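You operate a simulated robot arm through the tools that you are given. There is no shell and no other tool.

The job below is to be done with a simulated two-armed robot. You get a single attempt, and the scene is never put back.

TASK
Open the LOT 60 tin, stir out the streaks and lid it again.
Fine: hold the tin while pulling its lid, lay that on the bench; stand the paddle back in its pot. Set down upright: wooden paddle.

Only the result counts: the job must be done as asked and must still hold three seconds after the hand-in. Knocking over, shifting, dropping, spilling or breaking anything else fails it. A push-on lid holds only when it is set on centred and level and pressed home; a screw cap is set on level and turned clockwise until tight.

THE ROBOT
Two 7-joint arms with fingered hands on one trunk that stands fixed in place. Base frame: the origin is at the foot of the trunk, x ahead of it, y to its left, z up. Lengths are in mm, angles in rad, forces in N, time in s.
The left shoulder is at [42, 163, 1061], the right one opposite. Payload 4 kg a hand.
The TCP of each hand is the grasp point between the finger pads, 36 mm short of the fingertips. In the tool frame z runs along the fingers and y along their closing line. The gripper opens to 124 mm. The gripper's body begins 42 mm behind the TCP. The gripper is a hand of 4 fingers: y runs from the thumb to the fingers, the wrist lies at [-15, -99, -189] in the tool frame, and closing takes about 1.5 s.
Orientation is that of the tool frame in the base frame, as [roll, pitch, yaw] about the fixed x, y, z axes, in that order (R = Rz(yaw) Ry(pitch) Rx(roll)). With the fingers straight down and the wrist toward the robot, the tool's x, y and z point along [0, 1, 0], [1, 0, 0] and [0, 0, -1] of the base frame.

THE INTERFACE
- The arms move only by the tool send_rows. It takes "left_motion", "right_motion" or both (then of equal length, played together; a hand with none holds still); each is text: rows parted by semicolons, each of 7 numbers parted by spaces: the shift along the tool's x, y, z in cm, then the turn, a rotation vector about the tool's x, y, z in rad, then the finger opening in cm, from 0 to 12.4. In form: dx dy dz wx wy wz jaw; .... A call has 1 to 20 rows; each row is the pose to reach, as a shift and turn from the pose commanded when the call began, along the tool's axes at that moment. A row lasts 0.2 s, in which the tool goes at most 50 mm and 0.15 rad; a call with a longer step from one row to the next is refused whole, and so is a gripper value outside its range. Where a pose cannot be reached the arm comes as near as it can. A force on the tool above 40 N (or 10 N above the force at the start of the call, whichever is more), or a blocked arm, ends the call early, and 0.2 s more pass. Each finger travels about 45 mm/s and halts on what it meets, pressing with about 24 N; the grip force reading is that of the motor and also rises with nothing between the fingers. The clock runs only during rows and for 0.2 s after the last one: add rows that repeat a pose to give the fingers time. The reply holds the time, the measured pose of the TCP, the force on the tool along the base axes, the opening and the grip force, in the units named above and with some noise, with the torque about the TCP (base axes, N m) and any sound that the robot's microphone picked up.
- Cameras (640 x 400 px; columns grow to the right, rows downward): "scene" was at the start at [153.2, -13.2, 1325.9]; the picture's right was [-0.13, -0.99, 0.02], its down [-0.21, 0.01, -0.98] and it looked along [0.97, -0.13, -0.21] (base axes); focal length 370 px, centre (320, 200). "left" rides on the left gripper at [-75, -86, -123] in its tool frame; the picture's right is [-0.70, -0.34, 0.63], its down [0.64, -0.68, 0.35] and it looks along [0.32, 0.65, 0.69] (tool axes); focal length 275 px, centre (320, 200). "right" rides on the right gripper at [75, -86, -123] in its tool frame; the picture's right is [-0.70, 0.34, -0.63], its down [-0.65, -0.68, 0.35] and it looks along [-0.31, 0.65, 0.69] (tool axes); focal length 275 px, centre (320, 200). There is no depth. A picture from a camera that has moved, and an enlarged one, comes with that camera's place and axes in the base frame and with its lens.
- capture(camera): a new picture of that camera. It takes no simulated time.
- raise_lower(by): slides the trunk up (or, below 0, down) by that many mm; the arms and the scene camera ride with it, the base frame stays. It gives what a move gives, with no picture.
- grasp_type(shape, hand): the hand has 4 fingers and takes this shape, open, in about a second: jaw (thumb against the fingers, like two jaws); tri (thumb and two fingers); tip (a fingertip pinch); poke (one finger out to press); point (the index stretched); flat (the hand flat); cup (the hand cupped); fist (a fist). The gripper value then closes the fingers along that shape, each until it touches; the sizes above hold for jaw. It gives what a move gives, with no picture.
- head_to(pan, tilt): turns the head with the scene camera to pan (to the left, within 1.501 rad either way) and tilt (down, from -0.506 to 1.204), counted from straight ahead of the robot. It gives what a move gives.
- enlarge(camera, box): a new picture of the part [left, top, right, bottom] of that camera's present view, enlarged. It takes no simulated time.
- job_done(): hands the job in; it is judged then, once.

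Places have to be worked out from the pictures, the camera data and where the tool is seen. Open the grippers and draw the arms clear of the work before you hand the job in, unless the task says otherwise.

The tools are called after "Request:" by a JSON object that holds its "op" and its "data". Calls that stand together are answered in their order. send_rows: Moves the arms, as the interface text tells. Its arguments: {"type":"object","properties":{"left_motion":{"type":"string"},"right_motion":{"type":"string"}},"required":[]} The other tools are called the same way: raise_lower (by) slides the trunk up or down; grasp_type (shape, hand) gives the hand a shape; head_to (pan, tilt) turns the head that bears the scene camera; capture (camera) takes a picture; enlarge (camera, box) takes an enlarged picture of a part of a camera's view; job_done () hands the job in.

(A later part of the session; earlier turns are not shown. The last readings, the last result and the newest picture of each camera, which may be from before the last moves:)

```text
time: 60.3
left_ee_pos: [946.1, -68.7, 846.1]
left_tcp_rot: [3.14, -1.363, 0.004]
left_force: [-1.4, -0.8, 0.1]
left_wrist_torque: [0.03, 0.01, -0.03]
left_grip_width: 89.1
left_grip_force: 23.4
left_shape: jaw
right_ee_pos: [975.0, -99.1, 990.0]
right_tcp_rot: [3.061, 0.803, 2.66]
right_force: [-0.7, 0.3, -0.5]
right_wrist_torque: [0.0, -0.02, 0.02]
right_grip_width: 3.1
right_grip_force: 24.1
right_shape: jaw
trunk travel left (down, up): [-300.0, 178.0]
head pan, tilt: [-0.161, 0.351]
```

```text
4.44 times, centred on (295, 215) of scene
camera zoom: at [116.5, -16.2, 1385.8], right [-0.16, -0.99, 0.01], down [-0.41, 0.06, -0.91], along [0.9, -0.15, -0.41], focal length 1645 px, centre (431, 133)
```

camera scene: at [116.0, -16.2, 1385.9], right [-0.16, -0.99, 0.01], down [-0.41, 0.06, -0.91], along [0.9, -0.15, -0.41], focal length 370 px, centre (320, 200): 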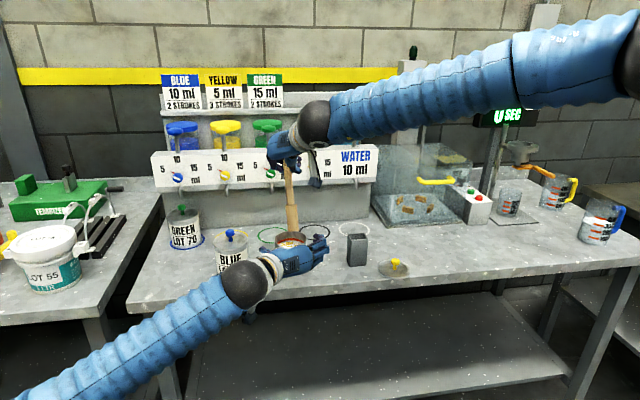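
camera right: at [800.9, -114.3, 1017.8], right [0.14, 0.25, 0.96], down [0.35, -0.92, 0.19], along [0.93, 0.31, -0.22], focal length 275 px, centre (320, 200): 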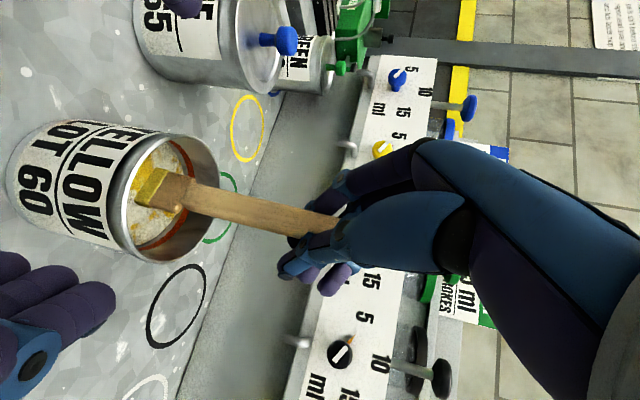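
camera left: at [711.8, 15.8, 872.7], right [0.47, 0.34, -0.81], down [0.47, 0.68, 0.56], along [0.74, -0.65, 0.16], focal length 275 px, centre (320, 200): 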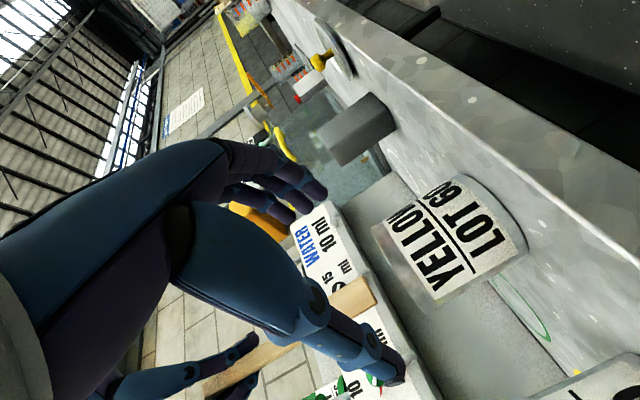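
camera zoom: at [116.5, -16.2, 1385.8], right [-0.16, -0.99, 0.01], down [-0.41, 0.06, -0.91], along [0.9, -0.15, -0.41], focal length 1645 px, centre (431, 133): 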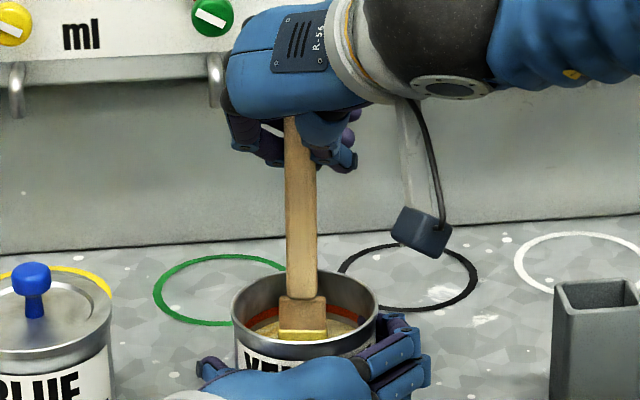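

The streaks are already largely blended after one circle, with negligible forces. I stir nearly two more rounds around the centre.

Request:
{"op": "send_rows", "data": {"right_motion": "-0.985 0.657 1.077 0 0 0 1.2; -1.099 -0.325 1.116 0 0 0 1.2; -0.794 -1.183 0.729 0 0 0 1.2; -0.186 -1.588 0.065 0 0 0 1.2; 0.494 -1.387 -0.625 0 0 0 1.2; 0.985 -0.657 -1.077 0 0 0 1.2; 1.099 0.325 -1.116 0 0 0 1.2; 0.794 1.183 -0.729 0 0 0 1.2; 0.186 1.588 -0.065 0 0 0 1.2; -0.494 1.387 0.625 0 0 0 1.2; -0.985 0.657 1.077 0 0 0 1.2; -1.099 -0.325 1.116 0 0 0 1.2; -0.794 -1.183 0.729 0 0 0 1.2; -0.186 -1.588 0.065 0 0 0 1.2; 0.494 -1.387 -0.625 0 0 0 1.2; 0.985 -0.657 -1.077 0 0 0 1.2; 1.099 0.325 -1.116 0 0 0 1.2; 0.794 1.183 -0.729 0 0 0 1.2; 0.186 1.588 -0.065 0 0 0 1.2; 0 0 0 0 0 0 1.2"}}

Request:
{"op": "enlarge", "data": {"camera": "right", "box": [60, 100, 240, 260]}}

Request:
{"op": "enlarge", "data": {"camera": "scene", "box": [250, 170, 340, 260]}}

```text
time: 64.5
left_ee_pos: [946.7, -69.5, 846.1]
left_tcp_rot: [-3.139, -1.359, -0.001]
left_force: [-0.7, -0.9, 1.2]
left_wrist_torque: [0.06, 0.01, -0.01]
left_grip_width: 89.1
left_grip_force: 24.2
left_shape: jaw
right_ee_pos: [973.7, -94.8, 990.6]
right_tcp_rot: [3.062, 0.803, 2.664]
right_force: [-0.4, 0.9, 0.0]
right_wrist_torque: [0.0, 0.0, 0.02]
right_grip_width: 3.3
right_grip_force: 23.7
right_shape: jaw
trunk travel left (down, up): [-300.0, 178.0]
head pan, tilt: [-0.161, 0.351]
```

```text
2.50 times, centred on (150, 180) of right
camera zoom: at [810.7, -118.6, 1017.3], right [0.14, 0.25, 0.96], down [0.35, -0.92, 0.19], along [0.93, 0.31, -0.22], focal length 688 px, centre (745, 250)
```

zoom: 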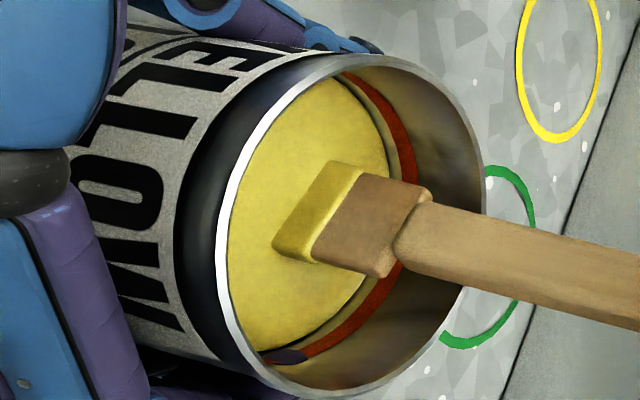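

```text
4.44 times, centred on (295, 215) of scene
camera zoom: at [116.4, -16.5, 1385.8], right [-0.16, -0.99, 0.01], down [-0.41, 0.06, -0.91], along [0.9, -0.15, -0.41], focal length 1645 px, centre (431, 133)
```

zoom: 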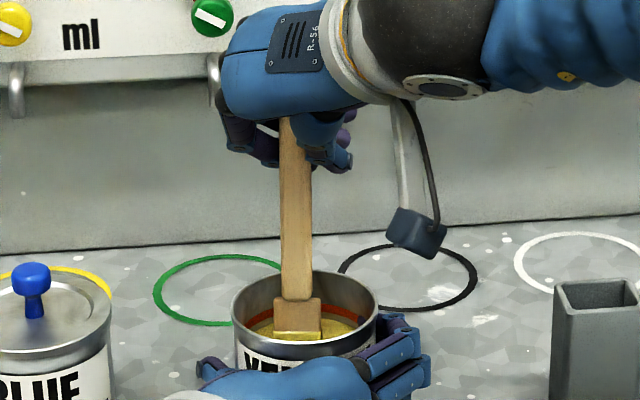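

The paint is now uniformly yellow with no streaks visible. I add one more round to be safe.

Request:
{"op": "send_rows", "data": {"right_motion": "-0.985 0.657 1.077 0 0 0 1.2; -1.099 -0.325 1.116 0 0 0 1.2; -0.794 -1.183 0.729 0 0 0 1.2; -0.186 -1.588 0.065 0 0 0 1.2; 0.494 -1.387 -0.625 0 0 0 1.2; 0.985 -0.657 -1.077 0 0 0 1.2; 1.099 0.325 -1.116 0 0 0 1.2; 0.794 1.183 -0.729 0 0 0 1.2; 0.186 1.588 -0.065 0 0 0 1.2; -0.494 1.387 0.625 0 0 0 1.2; -0.985 0.657 1.077 0 0 0 1.2; -1.099 -0.325 1.116 0 0 0 1.2; -0.794 -1.183 0.729 0 0 0 1.2; -0.186 -1.588 0.065 0 0 0 1.2; 0.494 -1.387 -0.625 0 0 0 1.2; 0.985 -0.657 -1.077 0 0 0 1.2; 1.099 0.325 -1.116 0 0 0 1.2; 0.794 1.183 -0.729 0 0 0 1.2; 0.186 1.588 -0.065 0 0 0 1.2; 0 0 0 0 0 0 1.2"}}

Request:
{"op": "enlarge", "data": {"camera": "right", "box": [60, 100, 240, 260]}}

```text
time: 68.7
left_ee_pos: [947.3, -69.2, 845.1]
left_tcp_rot: [-3.141, -1.361, 0.001]
left_force: [-0.1, 0.2, 0.5]
left_wrist_torque: [0.08, 0.0, -0.03]
left_grip_width: 89.1
left_grip_force: 24.0
left_shape: jaw
right_ee_pos: [973.7, -95.6, 989.0]
right_tcp_rot: [3.06, 0.803, 2.66]
right_force: [-0.2, -0.7, 0.2]
right_wrist_torque: [-0.03, 0.0, -0.03]
right_grip_width: 3.3
right_grip_force: 24.7
right_shape: jaw
trunk travel left (down, up): [-300.0, 178.0]
head pan, tilt: [-0.161, 0.351]
```

```text
2.50 times, centred on (150, 180) of right
camera zoom: at [811.2, -119.8, 1016.7], right [0.14, 0.25, 0.96], down [0.35, -0.92, 0.19], along [0.93, 0.31, -0.22], focal length 688 px, centre (745, 250)
```

zoom: 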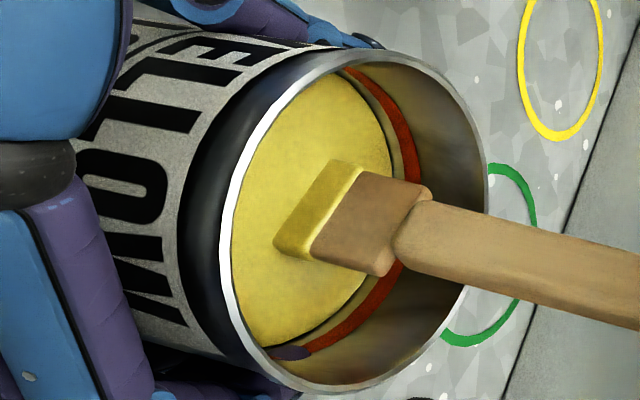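

Uniform yellow. I lift the paddle straight out of the tin.

Request:
{"op": "send_rows", "data": {"right_motion": "-1.18 0.07 -1.42 0 0 0 1.2; -2.36 0.13 -2.83 0 0 0 1.2; -3.54 0.2 -4.25 0 0 0 1.2; -4.72 0.26 -5.67 0 0 0 1.2; -5.9 0.33 -7.08 0 0 0 1.2; -7.08 0.39 -8.5 0 0 0 1.2; -7.08 0.39 -8.5 0 0 0 1.2; -7.08 0.39 -8.5 0 0 0 1.2"}}

Request:
{"op": "enlarge", "data": {"camera": "scene", "box": [230, 120, 370, 270]}}

Request:
{"op": "capture", "data": {"camera": "right"}}

```text
time: 70.5
left_ee_pos: [946.4, -68.5, 844.2]
left_tcp_rot: [3.139, -1.362, 0.005]
left_force: [-0.7, -0.8, -0.4]
left_wrist_torque: [0.03, 0.01, -0.01]
left_grip_width: 89.0
left_grip_force: 23.9
left_shape: jaw
right_ee_pos: [962.3, -94.3, 1099.7]
right_tcp_rot: [3.065, 0.804, 2.665]
right_force: [0.1, -0.5, -1.4]
right_wrist_torque: [-0.01, -0.01, 0.01]
right_grip_width: 2.9
right_grip_force: 24.3
right_shape: jaw
trunk travel left (down, up): [-300.0, 178.0]
head pan, tilt: [-0.161, 0.351]
```

```text
2.67 times, centred on (300, 195) of scene
camera zoom: at [116.6, -15.7, 1385.7], right [-0.16, -0.99, 0.01], down [-0.41, 0.05, -0.91], along [0.9, -0.15, -0.41], focal length 987 px, centre (373, 213)
```

zoom: 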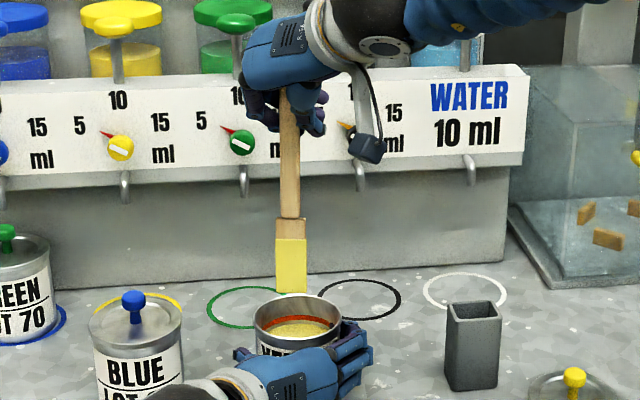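

```text
taken
camera right: at [799.4, -117.7, 1126.2], right [0.14, 0.25, 0.96], down [0.35, -0.92, 0.19], along [0.93, 0.31, -0.22], focal length 275 px, centre (320, 200)
```

right: 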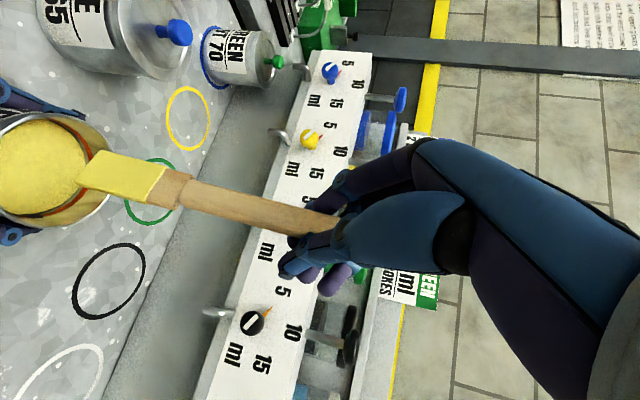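

The paddle is out, coated evenly yellow; now it must go back in the pot. I check its lean from the left camera and re-measure the pot opening.

Request:
{"op": "capture", "data": {"camera": "left"}}

Request:
{"op": "enlarge", "data": {"camera": "scene", "box": [330, 200, 410, 280]}}

Request:
{"op": "enlarge", "data": {"camera": "right", "box": [60, 100, 360, 280]}}

```text
taken
camera left: at [810.2, 16.6, 798.2], right [0.47, 0.34, -0.81], down [0.47, 0.68, 0.56], along [0.74, -0.65, 0.16], focal length 275 px, centre (320, 200)
```

left: 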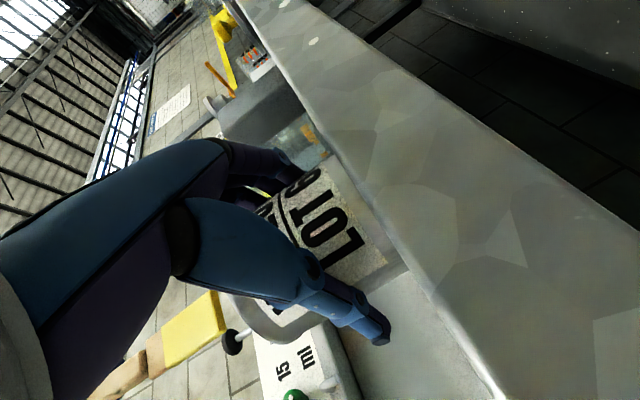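

```text
5.00 times, centred on (370, 240) of scene
camera zoom: at [116.6, -15.7, 1385.7], right [-0.16, -0.99, 0.01], down [-0.41, 0.05, -0.91], along [0.9, -0.15, -0.41], focal length 1851 px, centre (70, 0)
```

zoom: 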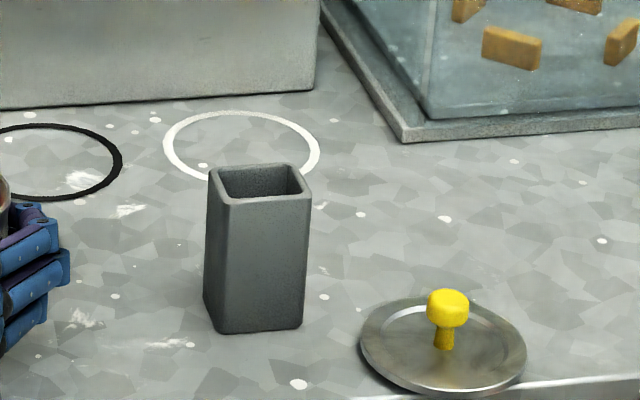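

```text
2.13 times, centred on (210, 190) of right
camera zoom: at [799.4, -117.7, 1126.2], right [0.14, 0.25, 0.96], down [0.35, -0.92, 0.19], along [0.93, 0.31, -0.22], focal length 587 px, centre (555, 221)
```

zoom: 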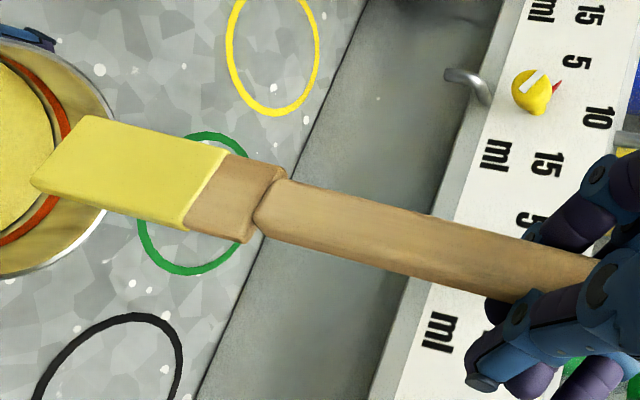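

The estimates put the blade bottom near (951, -78, 927). The left hand is not needed for now, so I release the tin and draw that hand back before moving the paddle to the pot.

Request:
{"op": "send_rows", "data": {"left_motion": "0 0 0 0 0 0 8.4; 0 0 0 0 0 0 9.4; 0 0 0 0 0 0 10.4; 0 0 0 0 0 0 11.2; 0 0 0 0 0 0 11.2; 0 0 0 0 0 0 11.2; -0.42 0 -1.96 0 0 0 11.2; -0.94 0 -4.4 0 0 0 11.2; -1.5 0 -7.1 0 0 0 11.2; -2.08 0 -9.78 0 0 0 11.2; -2.08 0 -9.78 0 0 0 11.2"}}

Request:
{"op": "enlarge", "data": {"camera": "scene", "box": [230, 120, 370, 270]}}

Request:
{"op": "capture", "data": {"camera": "left"}}

```text
time: 72.9
left_ee_pos: [848.0, -69.6, 842.5]
left_tcp_rot: [3.139, -1.361, 0.003]
left_force: [0.3, 0.6, 0.4]
left_wrist_torque: [-0.01, -0.01, -0.01]
left_grip_width: 111.4
left_grip_force: 0.1
left_shape: jaw
right_ee_pos: [964.2, -94.2, 1098.3]
right_tcp_rot: [3.063, 0.803, 2.663]
right_force: [0.1, 0.6, -0.9]
right_wrist_torque: [0.0, 0.0, 0.02]
right_grip_width: 3.4
right_grip_force: 23.8
right_shape: jaw
trunk travel left (down, up): [-300.0, 178.0]
head pan, tilt: [-0.161, 0.351]
```

```text
2.67 times, centred on (300, 195) of scene
camera zoom: at [116.9, -15.9, 1385.7], right [-0.16, -0.99, 0.01], down [-0.41, 0.05, -0.91], along [0.9, -0.15, -0.41], focal length 987 px, centre (373, 213)
```

zoom: 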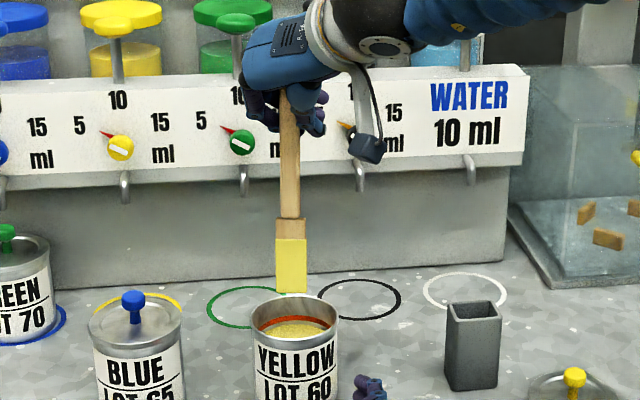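

```text
taken
camera left: at [711.7, 16.9, 795.7], right [0.47, 0.34, -0.81], down [0.47, 0.68, 0.56], along [0.74, -0.65, 0.16], focal length 275 px, centre (320, 200)
```

left: 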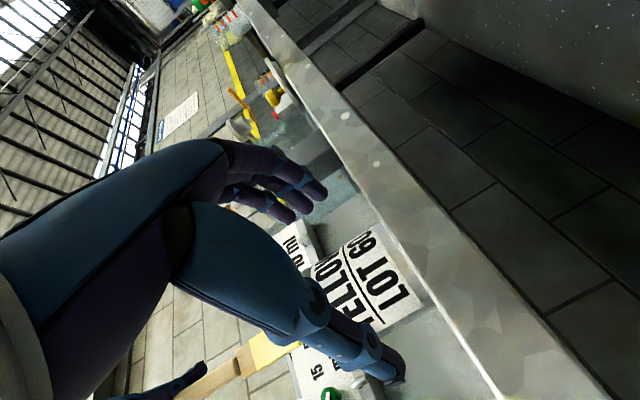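

The tin stands undisturbed. I move the paddle sideways at this height toward the pot (centre about (955, -260)), blade bottom about 35 mm above the pot's rim.

Request:
{"op": "send_rows", "data": {"right_motion": "-0.75 -2.05 0.62 0 0 0 1.2; -1.51 -4.11 1.24 0 0 0 1.2; -2.26 -6.16 1.86 0 0 0 1.2; -3.02 -8.22 2.47 0 0 0 1.2; -3.78 -10.27 3.09 0 0 0 1.2; -4.53 -12.33 3.71 0 0 0 1.2; -5.28 -14.38 4.33 0 0 0 1.2; -6.04 -16.44 4.95 0 0 0 1.2; -6.04 -16.44 4.95 0 0 0 1.2"}}

Request:
{"op": "enlarge", "data": {"camera": "scene", "box": [300, 120, 420, 270]}}

Request:
{"op": "capture", "data": {"camera": "right"}}

Request:
{"op": "capture", "data": {"camera": "left"}}

```text
time: 74.9
left_ee_pos: [848.5, -68.9, 842.7]
left_tcp_rot: [3.139, -1.362, 0.005]
left_force: [-0.6, -0.1, -0.6]
left_wrist_torque: [0.01, -0.01, -0.07]
left_grip_width: 112.0
left_grip_force: 0.0
left_shape: jaw
right_ee_pos: [953.3, -260.6, 1081.6]
right_tcp_rot: [3.038, 0.824, 2.631]
right_force: [-0.4, -0.4, -0.7]
right_wrist_torque: [-0.02, 0.02, -0.02]
right_grip_width: 3.1
right_grip_force: 24.0
right_shape: jaw
right hand out of reach, approached as far as the arm can: row 5, 6, 7, 8, 9
trunk travel left (down, up): [-300.0, 178.0]
head pan, tilt: [-0.161, 0.351]
```

```text
2.67 times, centred on (360, 195) of scene
camera zoom: at [116.5, -15.1, 1385.8], right [-0.16, -0.99, 0.01], down [-0.41, 0.05, -0.91], along [0.9, -0.15, -0.41], focal length 987 px, centre (213, 213)
```

zoom: 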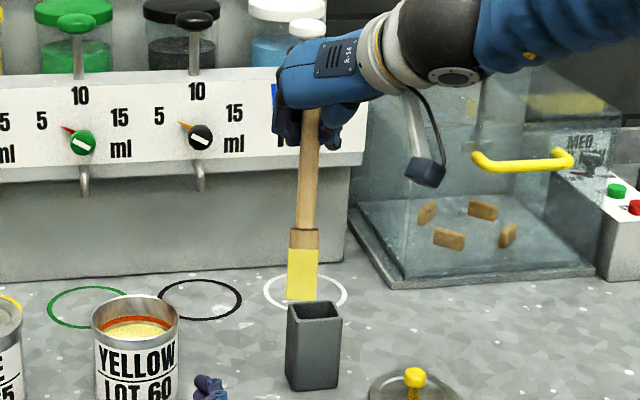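

```text
taken
camera right: at [787.9, -282.1, 1104.0], right [0.12, 0.24, 0.96], down [0.33, -0.92, 0.19], along [0.94, 0.3, -0.19], focal length 275 px, centre (320, 200)
```

right: 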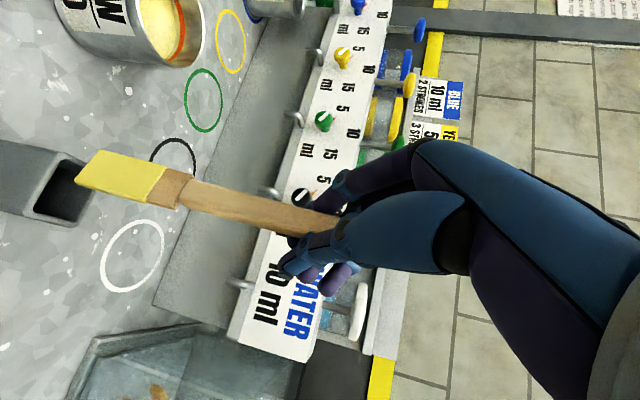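

```text
taken
camera left: at [711.8, 17.2, 795.9], right [0.47, 0.34, -0.81], down [0.47, 0.68, 0.56], along [0.74, -0.65, 0.16], focal length 275 px, centre (320, 200)
```

left: 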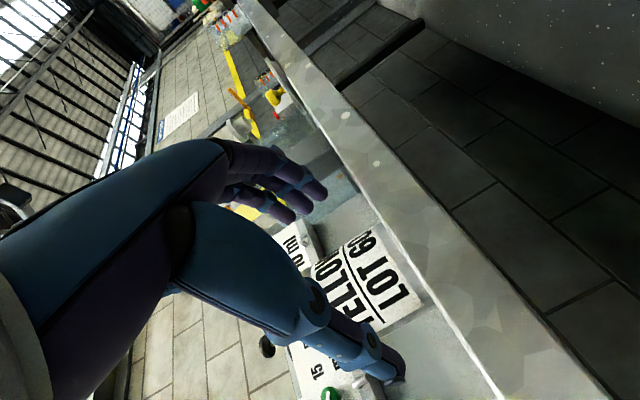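

The arm hits its limit short of the pot by about 16 mm (blade bottom near (946, -244, 907)). Both hands are free of the tin, so I raise the trunk another 60 mm to gain reach.

Request:
{"op": "raise_lower", "data": {"by": 60}}

Request:
{"op": "capture", "data": {"camera": "scene"}}

Request:
{"op": "capture", "data": {"camera": "right"}}

```text
time: 75.9
left_ee_pos: [848.9, -67.8, 903.9]
left_tcp_rot: [-3.135, -1.36, -0.005]
left_force: [-0.5, 0.5, 0.2]
left_wrist_torque: [0.02, -0.02, -0.04]
left_grip_width: 111.9
left_grip_force: 0.0
left_shape: jaw
right_ee_pos: [945.0, -261.1, 1182.8]
right_tcp_rot: [3.007, 0.861, 2.606]
right_force: [-0.5, 0.8, -0.3]
right_wrist_torque: [0.01, -0.03, -0.01]
right_grip_width: 2.9
right_grip_force: 24.8
right_shape: jaw
trunk travel left (down, up): [-360.0, 118.0]
head pan, tilt: [-0.161, 0.351]
```

```text
taken
camera scene: at [97.6, -15.9, 1451.4], right [-0.16, -0.99, 0.01], down [-0.37, 0.05, -0.93], along [0.91, -0.15, -0.38], focal length 370 px, centre (320, 200)
```

scene: 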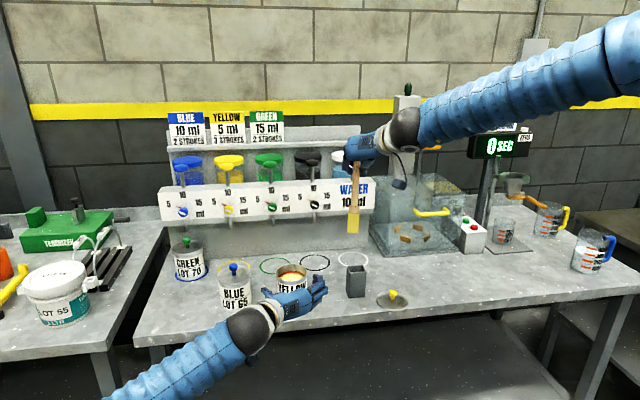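

```text
taken
camera right: at [780.2, -282.7, 1197.5], right [0.08, 0.24, 0.97], down [0.32, -0.92, 0.21], along [0.94, 0.3, -0.15], focal length 275 px, centre (320, 200)
```

right: 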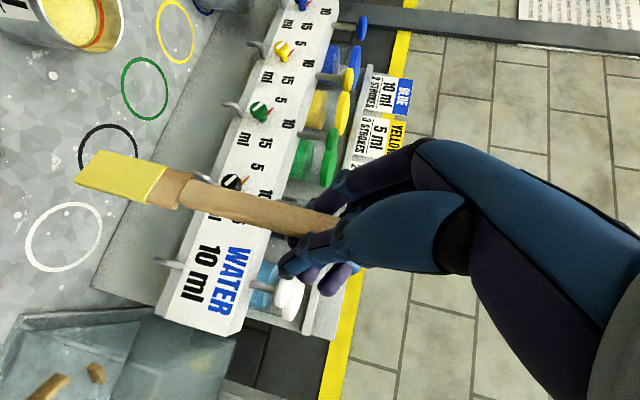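

The trunk is up 135 mm in total and the right hand is at (945, -261, 1183). I square the paddle up and bring it over the pot at blade-bottom height of about 924.

Request:
{"op": "send_rows", "data": {"right_motion": "0.96 -0.26 1.46 0.0028 0.0123 -0.006 1.2; 1.92 -0.52 2.93 0.0057 0.0246 -0.012 1.2; 2.88 -0.77 4.39 0.0085 0.0369 -0.0179 1.2; 3.84 -1.03 5.86 0.0114 0.0492 -0.0239 1.2; 4.8 -1.29 7.32 0.0142 0.0615 -0.0299 1.2; 4.8 -1.29 7.32 0.0142 0.0615 -0.0299 1.2"}}

Request:
{"op": "enlarge", "data": {"camera": "scene", "box": [300, 150, 420, 310]}}

Request:
{"op": "enlarge", "data": {"camera": "right", "box": [0, 100, 240, 280]}}

Request:
{"op": "capture", "data": {"camera": "left"}}

```text
time: 77.3
left_ee_pos: [847.4, -68.5, 905.7]
left_tcp_rot: [3.14, -1.361, 0.003]
left_force: [-1.1, 0.7, -0.1]
left_wrist_torque: [0.0, 0.0, -0.01]
left_grip_width: 111.5
left_grip_force: 0.1
left_shape: jaw
right_ee_pos: [961.2, -274.9, 1095.6]
right_tcp_rot: [3.053, 0.811, 2.65]
right_force: [0.0, -1.5, -0.7]
right_wrist_torque: [0.0, -0.02, 0.01]
right_grip_width: 3.0
right_grip_force: 24.3
right_shape: jaw
right hand out of reach, approached as far as the arm can: row 5, 6
trunk travel left (down, up): [-360.0, 118.0]
head pan, tilt: [-0.161, 0.351]
```

```text
2.50 times, centred on (360, 230) of scene
camera zoom: at [97.0, -16.3, 1451.6], right [-0.16, -0.99, 0.01], down [-0.37, 0.06, -0.93], along [0.91, -0.15, -0.38], focal length 926 px, centre (220, 125)
```

zoom: 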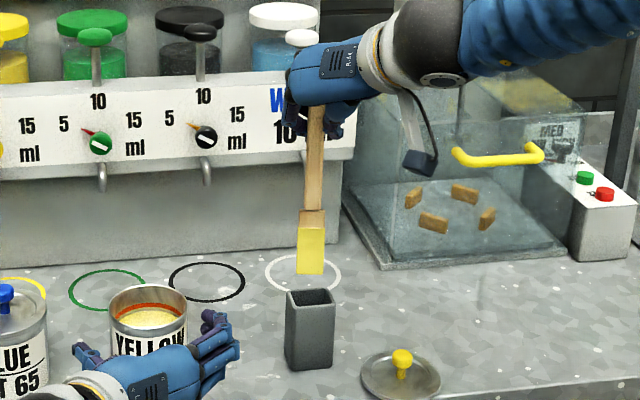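

```text
2.22 times, centred on (120, 190) of right
camera zoom: at [797.2, -297.6, 1120.9], right [0.13, 0.25, 0.96], down [0.34, -0.92, 0.19], along [0.93, 0.31, -0.2], focal length 612 px, centre (764, 222)
```

zoom: 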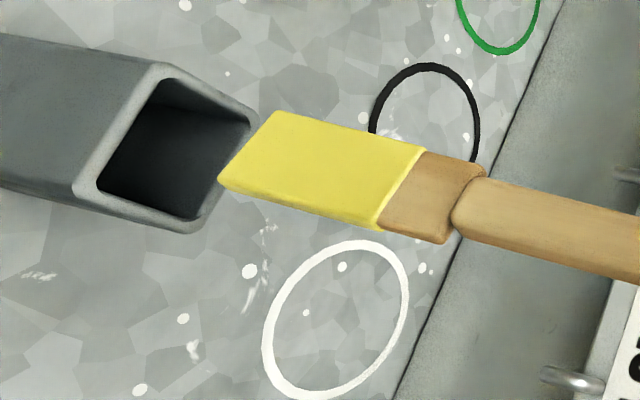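

```text
taken
camera left: at [711.6, 17.6, 858.0], right [0.47, 0.34, -0.81], down [0.47, 0.68, 0.56], along [0.74, -0.65, 0.16], focal length 275 px, centre (320, 200)
```

left: 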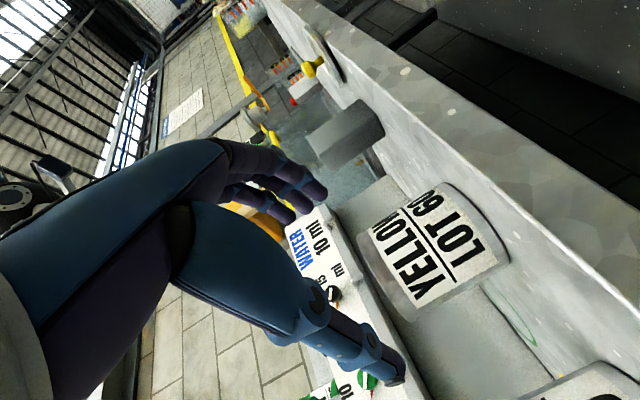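

The blade is over the pot, within about 4 mm by both cameras. I lower 25 mm with a 4 mm correction to the right and look again before entering the pot.

Request:
{"op": "send_rows", "data": {"right_motion": "0.54 -0.2 0.63 0 0 0 1.2; 1.08 -0.4 1.26 0 0 0 1.2; 1.62 -0.47 1.89 0 0 0 1.2; 1.62 -0.47 1.89 0 0 0 1.2"}}

Request:
{"op": "enlarge", "data": {"camera": "scene", "box": [320, 200, 400, 300]}}

Request:
{"op": "enlarge", "data": {"camera": "right", "box": [0, 100, 240, 280]}}

```text
time: 78.3
left_ee_pos: [847.1, -67.5, 904.8]
left_tcp_rot: [-3.14, -1.361, 0.001]
left_force: [0.7, -0.1, 0.3]
left_wrist_torque: [0.03, -0.02, 0.01]
left_grip_width: 111.7
left_grip_force: 0.0
left_shape: jaw
right_ee_pos: [961.9, -279.5, 1070.7]
right_tcp_rot: [3.062, 0.803, 2.663]
right_force: [-0.8, -0.6, -0.3]
right_wrist_torque: [0.0, 0.02, -0.01]
right_grip_width: 3.2
right_grip_force: 23.6
right_shape: jaw
trunk travel left (down, up): [-360.0, 118.0]
head pan, tilt: [-0.161, 0.351]
```

```text
4.00 times, centred on (360, 250) of scene
camera zoom: at [97.1, -15.5, 1451.6], right [-0.16, -0.99, 0.01], down [-0.37, 0.05, -0.93], along [0.91, -0.15, -0.38], focal length 1481 px, centre (160, 0)
```

zoom: 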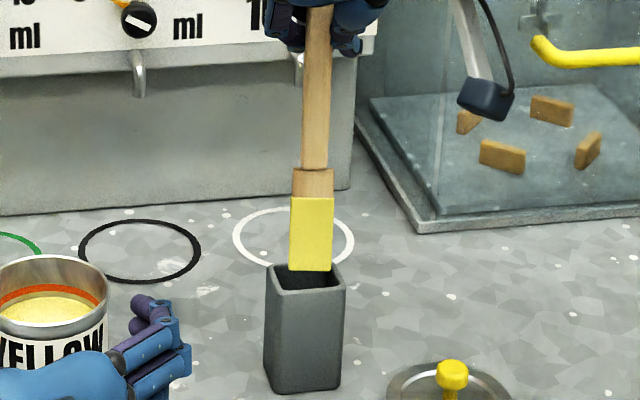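

```text
2.22 times, centred on (120, 190) of right
camera zoom: at [798.5, -302.8, 1097.5], right [0.14, 0.25, 0.96], down [0.35, -0.92, 0.19], along [0.93, 0.31, -0.22], focal length 612 px, centre (764, 222)
```

zoom: 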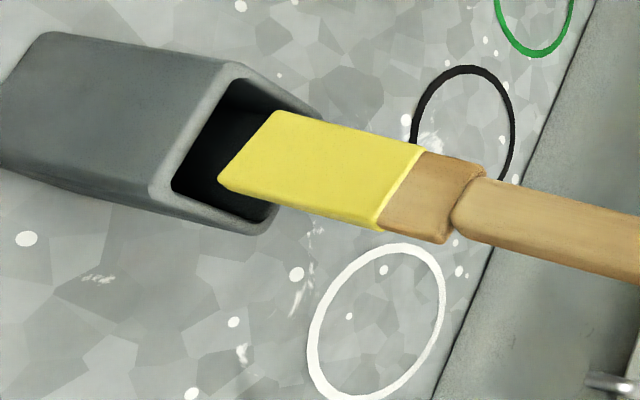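

The blade is lined up with the opening in both views. I lower 25 mm into the pot with a 3 mm forward nudge and check forces.

Request:
{"op": "send_rows", "data": {"right_motion": "0.3 0.15 0.8 0 0 0 1.2; 0.95 0.1 1.35 0 0 0 1.2; 1.65 0.08 1.93 0 0 0 1.2; 1.65 0.08 1.93 0 0 0 1.2"}}

Request:
{"op": "enlarge", "data": {"camera": "scene", "box": [320, 200, 400, 300]}}

Request:
{"op": "enlarge", "data": {"camera": "right", "box": [0, 100, 240, 280]}}

```text
time: 79.3
left_ee_pos: [848.3, -67.7, 905.0]
left_tcp_rot: [3.135, -1.36, 0.008]
left_force: [-0.3, -0.2, 0.1]
left_wrist_torque: [-0.01, 0.01, -0.01]
left_grip_width: 111.5
left_grip_force: 0.0
left_shape: jaw
right_ee_pos: [965.5, -277.1, 1046.1]
right_tcp_rot: [3.061, 0.804, 2.66]
right_force: [-0.3, -0.6, -0.6]
right_wrist_torque: [0.0, -0.02, 0.01]
right_grip_width: 3.2
right_grip_force: 23.8
right_shape: jaw
trunk travel left (down, up): [-360.0, 118.0]
head pan, tilt: [-0.161, 0.351]
```

```text
4.00 times, centred on (360, 250) of scene
camera zoom: at [97.0, -15.6, 1451.6], right [-0.16, -0.99, 0.01], down [-0.37, 0.05, -0.93], along [0.91, -0.15, -0.38], focal length 1481 px, centre (160, 0)
```

zoom: 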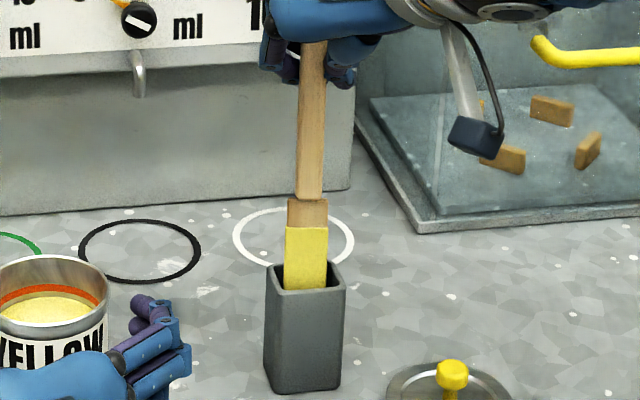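

```text
2.22 times, centred on (120, 190) of right
camera zoom: at [801.7, -300.8, 1072.4], right [0.14, 0.25, 0.96], down [0.35, -0.92, 0.19], along [0.93, 0.31, -0.22], focal length 612 px, centre (764, 222)
```

zoom: 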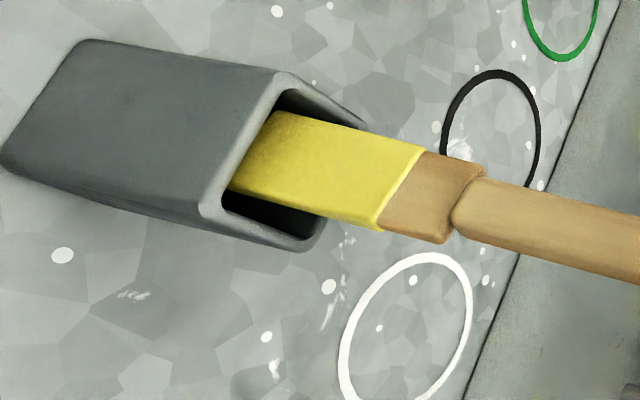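

The blade has entered the pot, a little toward the front wall, with no contact force. I shift 5 mm forward while lowering another 25 mm.

Request:
{"op": "send_rows", "data": {"right_motion": "-0.3 0.1 0.4 0 0 0 1.2; 0.4 -0.0 1.1 0 0 0 1.2; 1.0 -0.1 1.65 0 0 0 1.2; 1.43 -0.12 2.12 0 0 0 1.2; 1.43 -0.12 2.12 0 0 0 1.2"}}

Request:
{"op": "enlarge", "data": {"camera": "scene", "box": [320, 200, 400, 300]}}

Request:
{"op": "enlarge", "data": {"camera": "right", "box": [0, 100, 240, 280]}}

```text
time: 80.5
left_ee_pos: [849.0, -67.3, 905.4]
left_tcp_rot: [-3.135, -1.36, -0.003]
left_force: [-0.3, -0.1, 0.3]
left_wrist_torque: [0.01, 0.0, 0.0]
left_grip_width: 111.9
left_grip_force: 0.1
left_shape: jaw
right_ee_pos: [972.5, -279.0, 1019.6]
right_tcp_rot: [3.062, 0.805, 2.662]
right_force: [-0.2, -0.2, -0.2]
right_wrist_torque: [-0.01, 0.0, -0.04]
right_grip_width: 2.8
right_grip_force: 23.9
right_shape: jaw
trunk travel left (down, up): [-360.0, 118.0]
head pan, tilt: [-0.161, 0.351]
```

```text
4.00 times, centred on (360, 250) of scene
camera zoom: at [97.2, -15.7, 1451.6], right [-0.16, -0.99, 0.01], down [-0.37, 0.05, -0.93], along [0.91, -0.15, -0.38], focal length 1481 px, centre (160, 0)
```

zoom: 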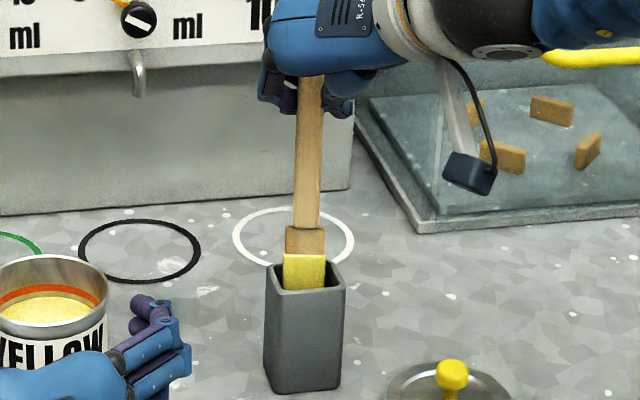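

```text
2.22 times, centred on (120, 190) of right
camera zoom: at [808.2, -302.1, 1046.3], right [0.14, 0.25, 0.96], down [0.35, -0.92, 0.19], along [0.93, 0.31, -0.22], focal length 612 px, centre (764, 222)
```

zoom: 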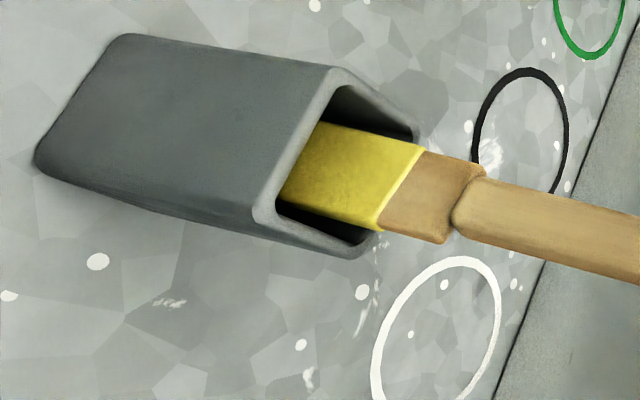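

Well centred now. I lower a further 28 mm.

Request:
{"op": "send_rows", "data": {"right_motion": "0.65 -0.11 0.66 0 0 0 1.2; 1.3 -0.23 1.33 0 0 0 1.2; 1.95 -0.34 1.99 0 0 0 1.2; 1.95 -0.34 1.99 0 0 0 1.2"}}

Request:
{"op": "enlarge", "data": {"camera": "scene", "box": [320, 200, 400, 300]}}

Request:
{"op": "enlarge", "data": {"camera": "right", "box": [0, 100, 240, 280]}}

```text
time: 81.5
left_ee_pos: [848.1, -67.2, 905.5]
left_tcp_rot: [3.141, -1.36, 0.003]
left_force: [0.1, -1.4, -1.2]
left_wrist_torque: [0.01, 0.02, -0.01]
left_grip_width: 111.6
left_grip_force: 0.1
left_shape: jaw
right_ee_pos: [971.2, -280.9, 992.5]
right_tcp_rot: [3.061, 0.802, 2.662]
right_force: [-0.3, -0.4, -1.1]
right_wrist_torque: [0.0, 0.04, -0.02]
right_grip_width: 2.9
right_grip_force: 24.0
right_shape: jaw
trunk travel left (down, up): [-360.0, 118.0]
head pan, tilt: [-0.161, 0.351]
```

```text
4.00 times, centred on (360, 250) of scene
camera zoom: at [97.1, -15.5, 1451.6], right [-0.16, -0.99, 0.01], down [-0.37, 0.05, -0.93], along [0.91, -0.15, -0.38], focal length 1481 px, centre (160, 0)
```

zoom: 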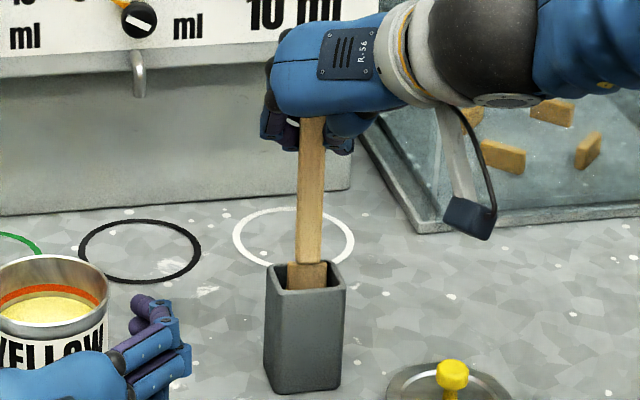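

```text
2.22 times, centred on (120, 190) of right
camera zoom: at [807.7, -304.3, 1017.9], right [0.14, 0.25, 0.96], down [0.35, -0.92, 0.19], along [0.93, 0.31, -0.22], focal length 612 px, centre (764, 222)
```

zoom: 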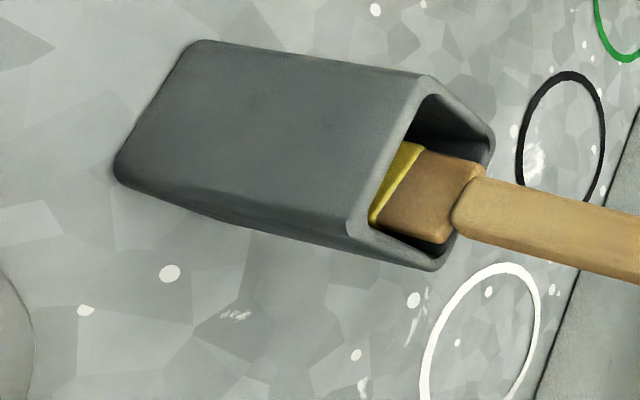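

The shoulder is almost level with the pot's rim, as it was originally. I lower in 3 mm steps, watching for contact with the pot floor.

Request:
{"op": "send_rows", "data": {"right_motion": "0.22 -0.02 0.21 0 0 0 1.2; 0.43 -0.03 0.42 0 0 0 1.2; 0.43 -0.03 0.42 0 0 0 1.2"}}

```text
time: 82.3
left_ee_pos: [848.3, -69.2, 905.8]
left_tcp_rot: [3.134, -1.362, 0.009]
left_force: [0.2, 0.0, -0.7]
left_wrist_torque: [0.0, -0.01, -0.03]
left_grip_width: 111.6
left_grip_force: 0.0
left_shape: jaw
right_ee_pos: [970.2, -281.9, 986.4]
right_tcp_rot: [3.058, 0.804, 2.658]
right_force: [1.1, 0.0, 10.1]
right_wrist_torque: [0.16, -0.09, -0.02]
right_grip_width: 2.9
right_grip_force: 24.3
right_shape: jaw
trunk travel left (down, up): [-360.0, 118.0]
head pan, tilt: [-0.161, 0.351]
```

10 N contact: the blade stands on the pot floor. Before releasing, I check the paddle's uprightness from all cameras.

Request:
{"op": "enlarge", "data": {"camera": "left", "box": [200, 60, 440, 260]}}

Request:
{"op": "enlarge", "data": {"camera": "right", "box": [60, 120, 380, 300]}}

Request:
{"op": "enlarge", "data": {"camera": "scene", "box": [320, 200, 400, 300]}}

```text
2.00 times, centred on (320, 160) of left
camera zoom: at [711.2, 18.0, 858.5], right [0.47, 0.34, -0.81], down [0.47, 0.68, 0.56], along [0.74, -0.65, 0.17], focal length 551 px, centre (320, 280)
```

zoom: 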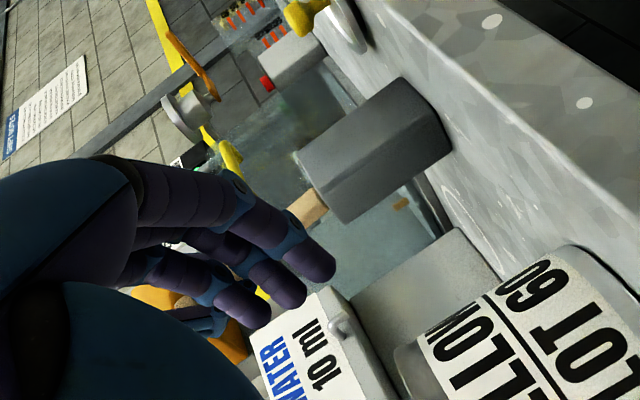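

```text
2.00 times, centred on (220, 210) of right
camera zoom: at [807.3, -304.6, 1013.0], right [0.14, 0.25, 0.96], down [0.35, -0.92, 0.19], along [0.93, 0.31, -0.21], focal length 551 px, centre (520, 180)
```

zoom: 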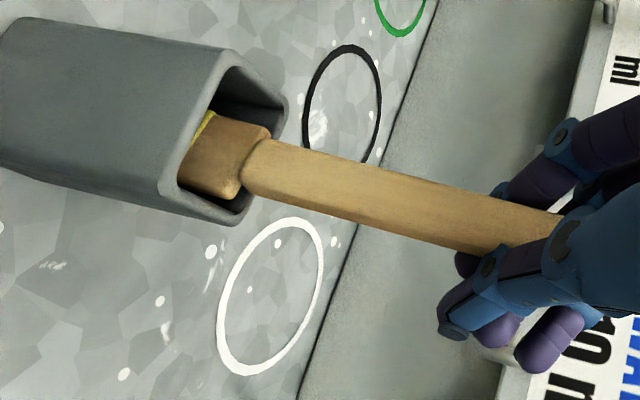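

```text
4.00 times, centred on (360, 250) of scene
camera zoom: at [96.3, -15.5, 1451.8], right [-0.16, -0.99, 0.01], down [-0.37, 0.05, -0.93], along [0.91, -0.15, -0.38], focal length 1481 px, centre (160, 0)
```

zoom: 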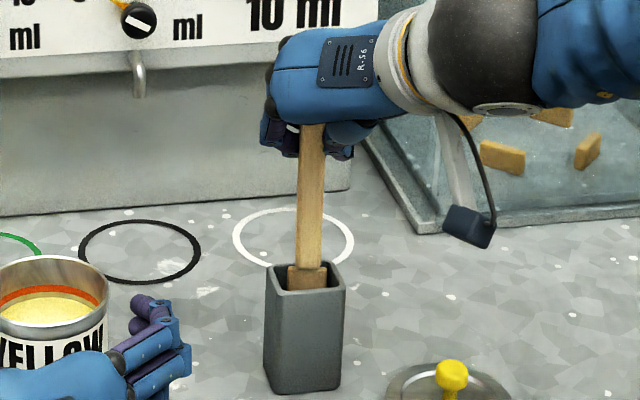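

The paddle is within about 3° of vertical, leaning slightly forward. I tilt the hand back that little and relieve the pressure before opening.

Request:
{"op": "send_rows", "data": {"right_motion": "0.13 -0.11 -0.23 -0.005 -0.0146 0.0042 1.2; 0.25 -0.22 -0.46 -0.0103 -0.0291 0.0083 1.2; 0.38 -0.33 -0.7 -0.0154 -0.0437 0.0125 1.2; 0.38 -0.33 -0.7 -0.0154 -0.0437 0.0125 1.2"}}

Request:
{"op": "enlarge", "data": {"camera": "right", "box": [60, 120, 380, 300]}}

Request:
{"op": "enlarge", "data": {"camera": "scene", "box": [320, 200, 400, 300]}}

```text
time: 83.3
left_ee_pos: [848.7, -67.4, 905.1]
left_tcp_rot: [3.141, -1.361, 0.002]
left_force: [-0.4, -0.7, -0.6]
left_wrist_torque: [0.01, -0.02, 0.0]
left_grip_width: 111.7
left_grip_force: 0.1
left_shape: jaw
right_ee_pos: [965.0, -280.3, 987.7]
right_tcp_rot: [3.029, 0.847, 2.639]
right_force: [1.0, 0.5, 3.3]
right_wrist_torque: [0.05, -0.15, -0.02]
right_grip_width: 2.7
right_grip_force: 24.3
right_shape: jaw
trunk travel left (down, up): [-360.0, 118.0]
head pan, tilt: [-0.161, 0.351]
```

```text
2.00 times, centred on (220, 210) of right
camera zoom: at [798.4, -304.2, 1005.9], right [0.09, 0.25, 0.96], down [0.34, -0.92, 0.2], along [0.94, 0.31, -0.17], focal length 551 px, centre (520, 180)
```

zoom: 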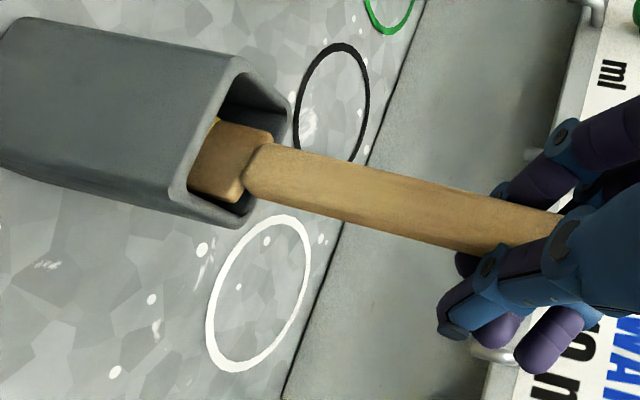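

```text
4.00 times, centred on (360, 250) of scene
camera zoom: at [97.1, -15.4, 1451.5], right [-0.16, -0.99, 0.01], down [-0.37, 0.05, -0.93], along [0.91, -0.15, -0.38], focal length 1481 px, centre (160, 0)
```

zoom: 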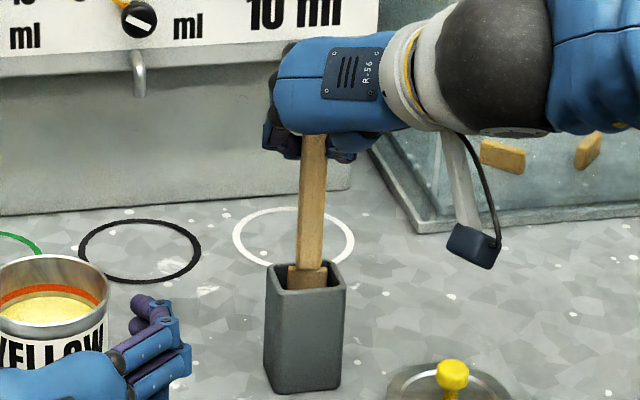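

The paddle stands on the pot floor with 3 N residual load. I open the hand slowly.

Request:
{"op": "send_rows", "data": {"right_motion": "0 0 0 0 0 0 1.6; 0 0 0 0 0 0 2.0; 0 0 0 0 0 0 2.6; 0 0 0 0 0 0 3.2; 0 0 0 0 0 0 4.0; 0 0 0 0 0 0 5.0; 0 0 0 0 0 0 6.0; 0 0 0 0 0 0 6.0"}}

Request:
{"op": "enlarge", "data": {"camera": "right", "box": [60, 120, 380, 300]}}

Request:
{"op": "enlarge", "data": {"camera": "scene", "box": [320, 200, 400, 300]}}

```text
time: 85.1
left_ee_pos: [849.5, -67.8, 903.5]
left_tcp_rot: [-3.137, -1.36, -0.002]
left_force: [0.6, 0.3, 0.4]
left_wrist_torque: [-0.02, -0.04, 0.01]
left_grip_width: 111.9
left_grip_force: 0.1
left_shape: jaw
right_ee_pos: [963.4, -281.0, 986.9]
right_tcp_rot: [3.03, 0.843, 2.641]
right_force: [0.2, 1.2, -0.5]
right_wrist_torque: [-0.04, 0.01, 0.03]
right_grip_width: 60.0
right_grip_force: 0.1
right_shape: jaw
trunk travel left (down, up): [-360.0, 118.0]
head pan, tilt: [-0.161, 0.351]
```

```text
2.00 times, centred on (220, 210) of right
camera zoom: at [798.6, -304.5, 1005.9], right [0.09, 0.25, 0.96], down [0.34, -0.92, 0.2], along [0.94, 0.31, -0.17], focal length 551 px, centre (520, 180)
```

zoom: 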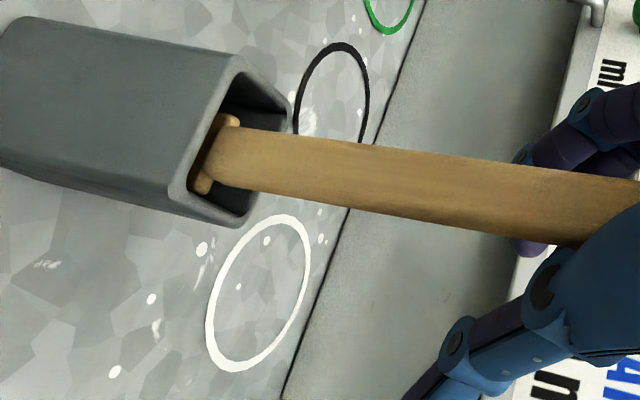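

```text
4.00 times, centred on (360, 250) of scene
camera zoom: at [97.3, -15.9, 1451.6], right [-0.16, -0.99, 0.01], down [-0.37, 0.05, -0.93], along [0.91, -0.15, -0.38], focal length 1481 px, centre (160, 0)
```

zoom: 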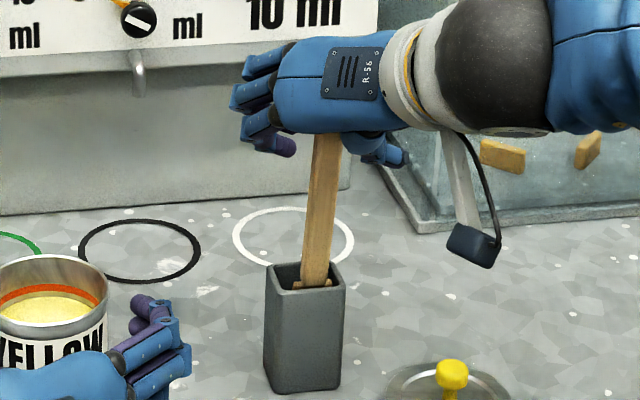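

On opening, the paddle dropped the last millimetres and now leans back about 12° against my palm, because the blade bottom sits at the pot's back wall. I open wider and back off slowly in small steps so that it settles gently, then I will re-grip it and stand it properly.

Request:
{"op": "send_rows", "data": {"right_motion": "0 0 0 0 0 0 7.0; 0 0 0 0 0 0 8.0; 0 0 0 0 0 0 9.0; 0.3 0 -0.34 0 0 0 9.0; 0.6 0 -0.68 0 0 0 9.0; 0.9 0 -1.02 0 0 0 9.0; 1.2 0 -1.36 0 0 0 9.0; 1.2 0 -1.36 0 0 0 9.0"}}

Request:
{"op": "enlarge", "data": {"camera": "right", "box": [60, 100, 380, 300]}}

Request:
{"op": "enlarge", "data": {"camera": "scene", "box": [320, 190, 400, 300]}}

```text
time: 86.9
left_ee_pos: [847.9, -68.1, 905.1]
left_tcp_rot: [-3.138, -1.361, -0.001]
left_force: [0.7, 0.1, 0.5]
left_wrist_torque: [-0.03, -0.05, 0.0]
left_grip_width: 111.5
left_grip_force: 0.0
left_shape: jaw
right_ee_pos: [945.4, -273.1, 987.2]
right_tcp_rot: [3.028, 0.845, 2.637]
right_force: [0.1, 0.1, 1.1]
right_wrist_torque: [0.02, 0.02, -0.02]
right_grip_width: 90.0
right_grip_force: 0.1
right_shape: jaw
trunk travel left (down, up): [-360.0, 118.0]
head pan, tilt: [-0.161, 0.351]
```

```text
2.00 times, centred on (220, 200) of right
camera zoom: at [780.5, -296.5, 1005.7], right [0.09, 0.25, 0.96], down [0.34, -0.92, 0.2], along [0.94, 0.31, -0.17], focal length 551 px, centre (520, 200)
```

zoom: 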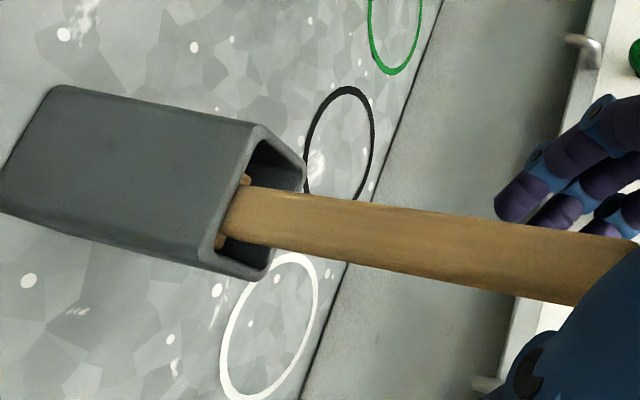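

```text
3.64 times, centred on (360, 245) of scene
camera zoom: at [97.4, -15.8, 1451.6], right [-0.16, -0.99, 0.01], down [-0.37, 0.05, -0.93], along [0.91, -0.15, -0.38], focal length 1346 px, centre (174, 36)
```

zoom: 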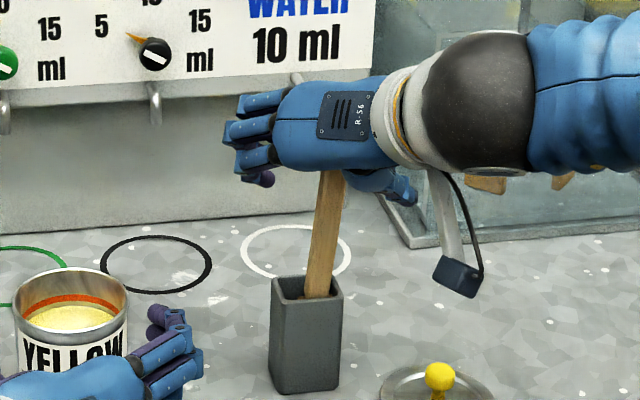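

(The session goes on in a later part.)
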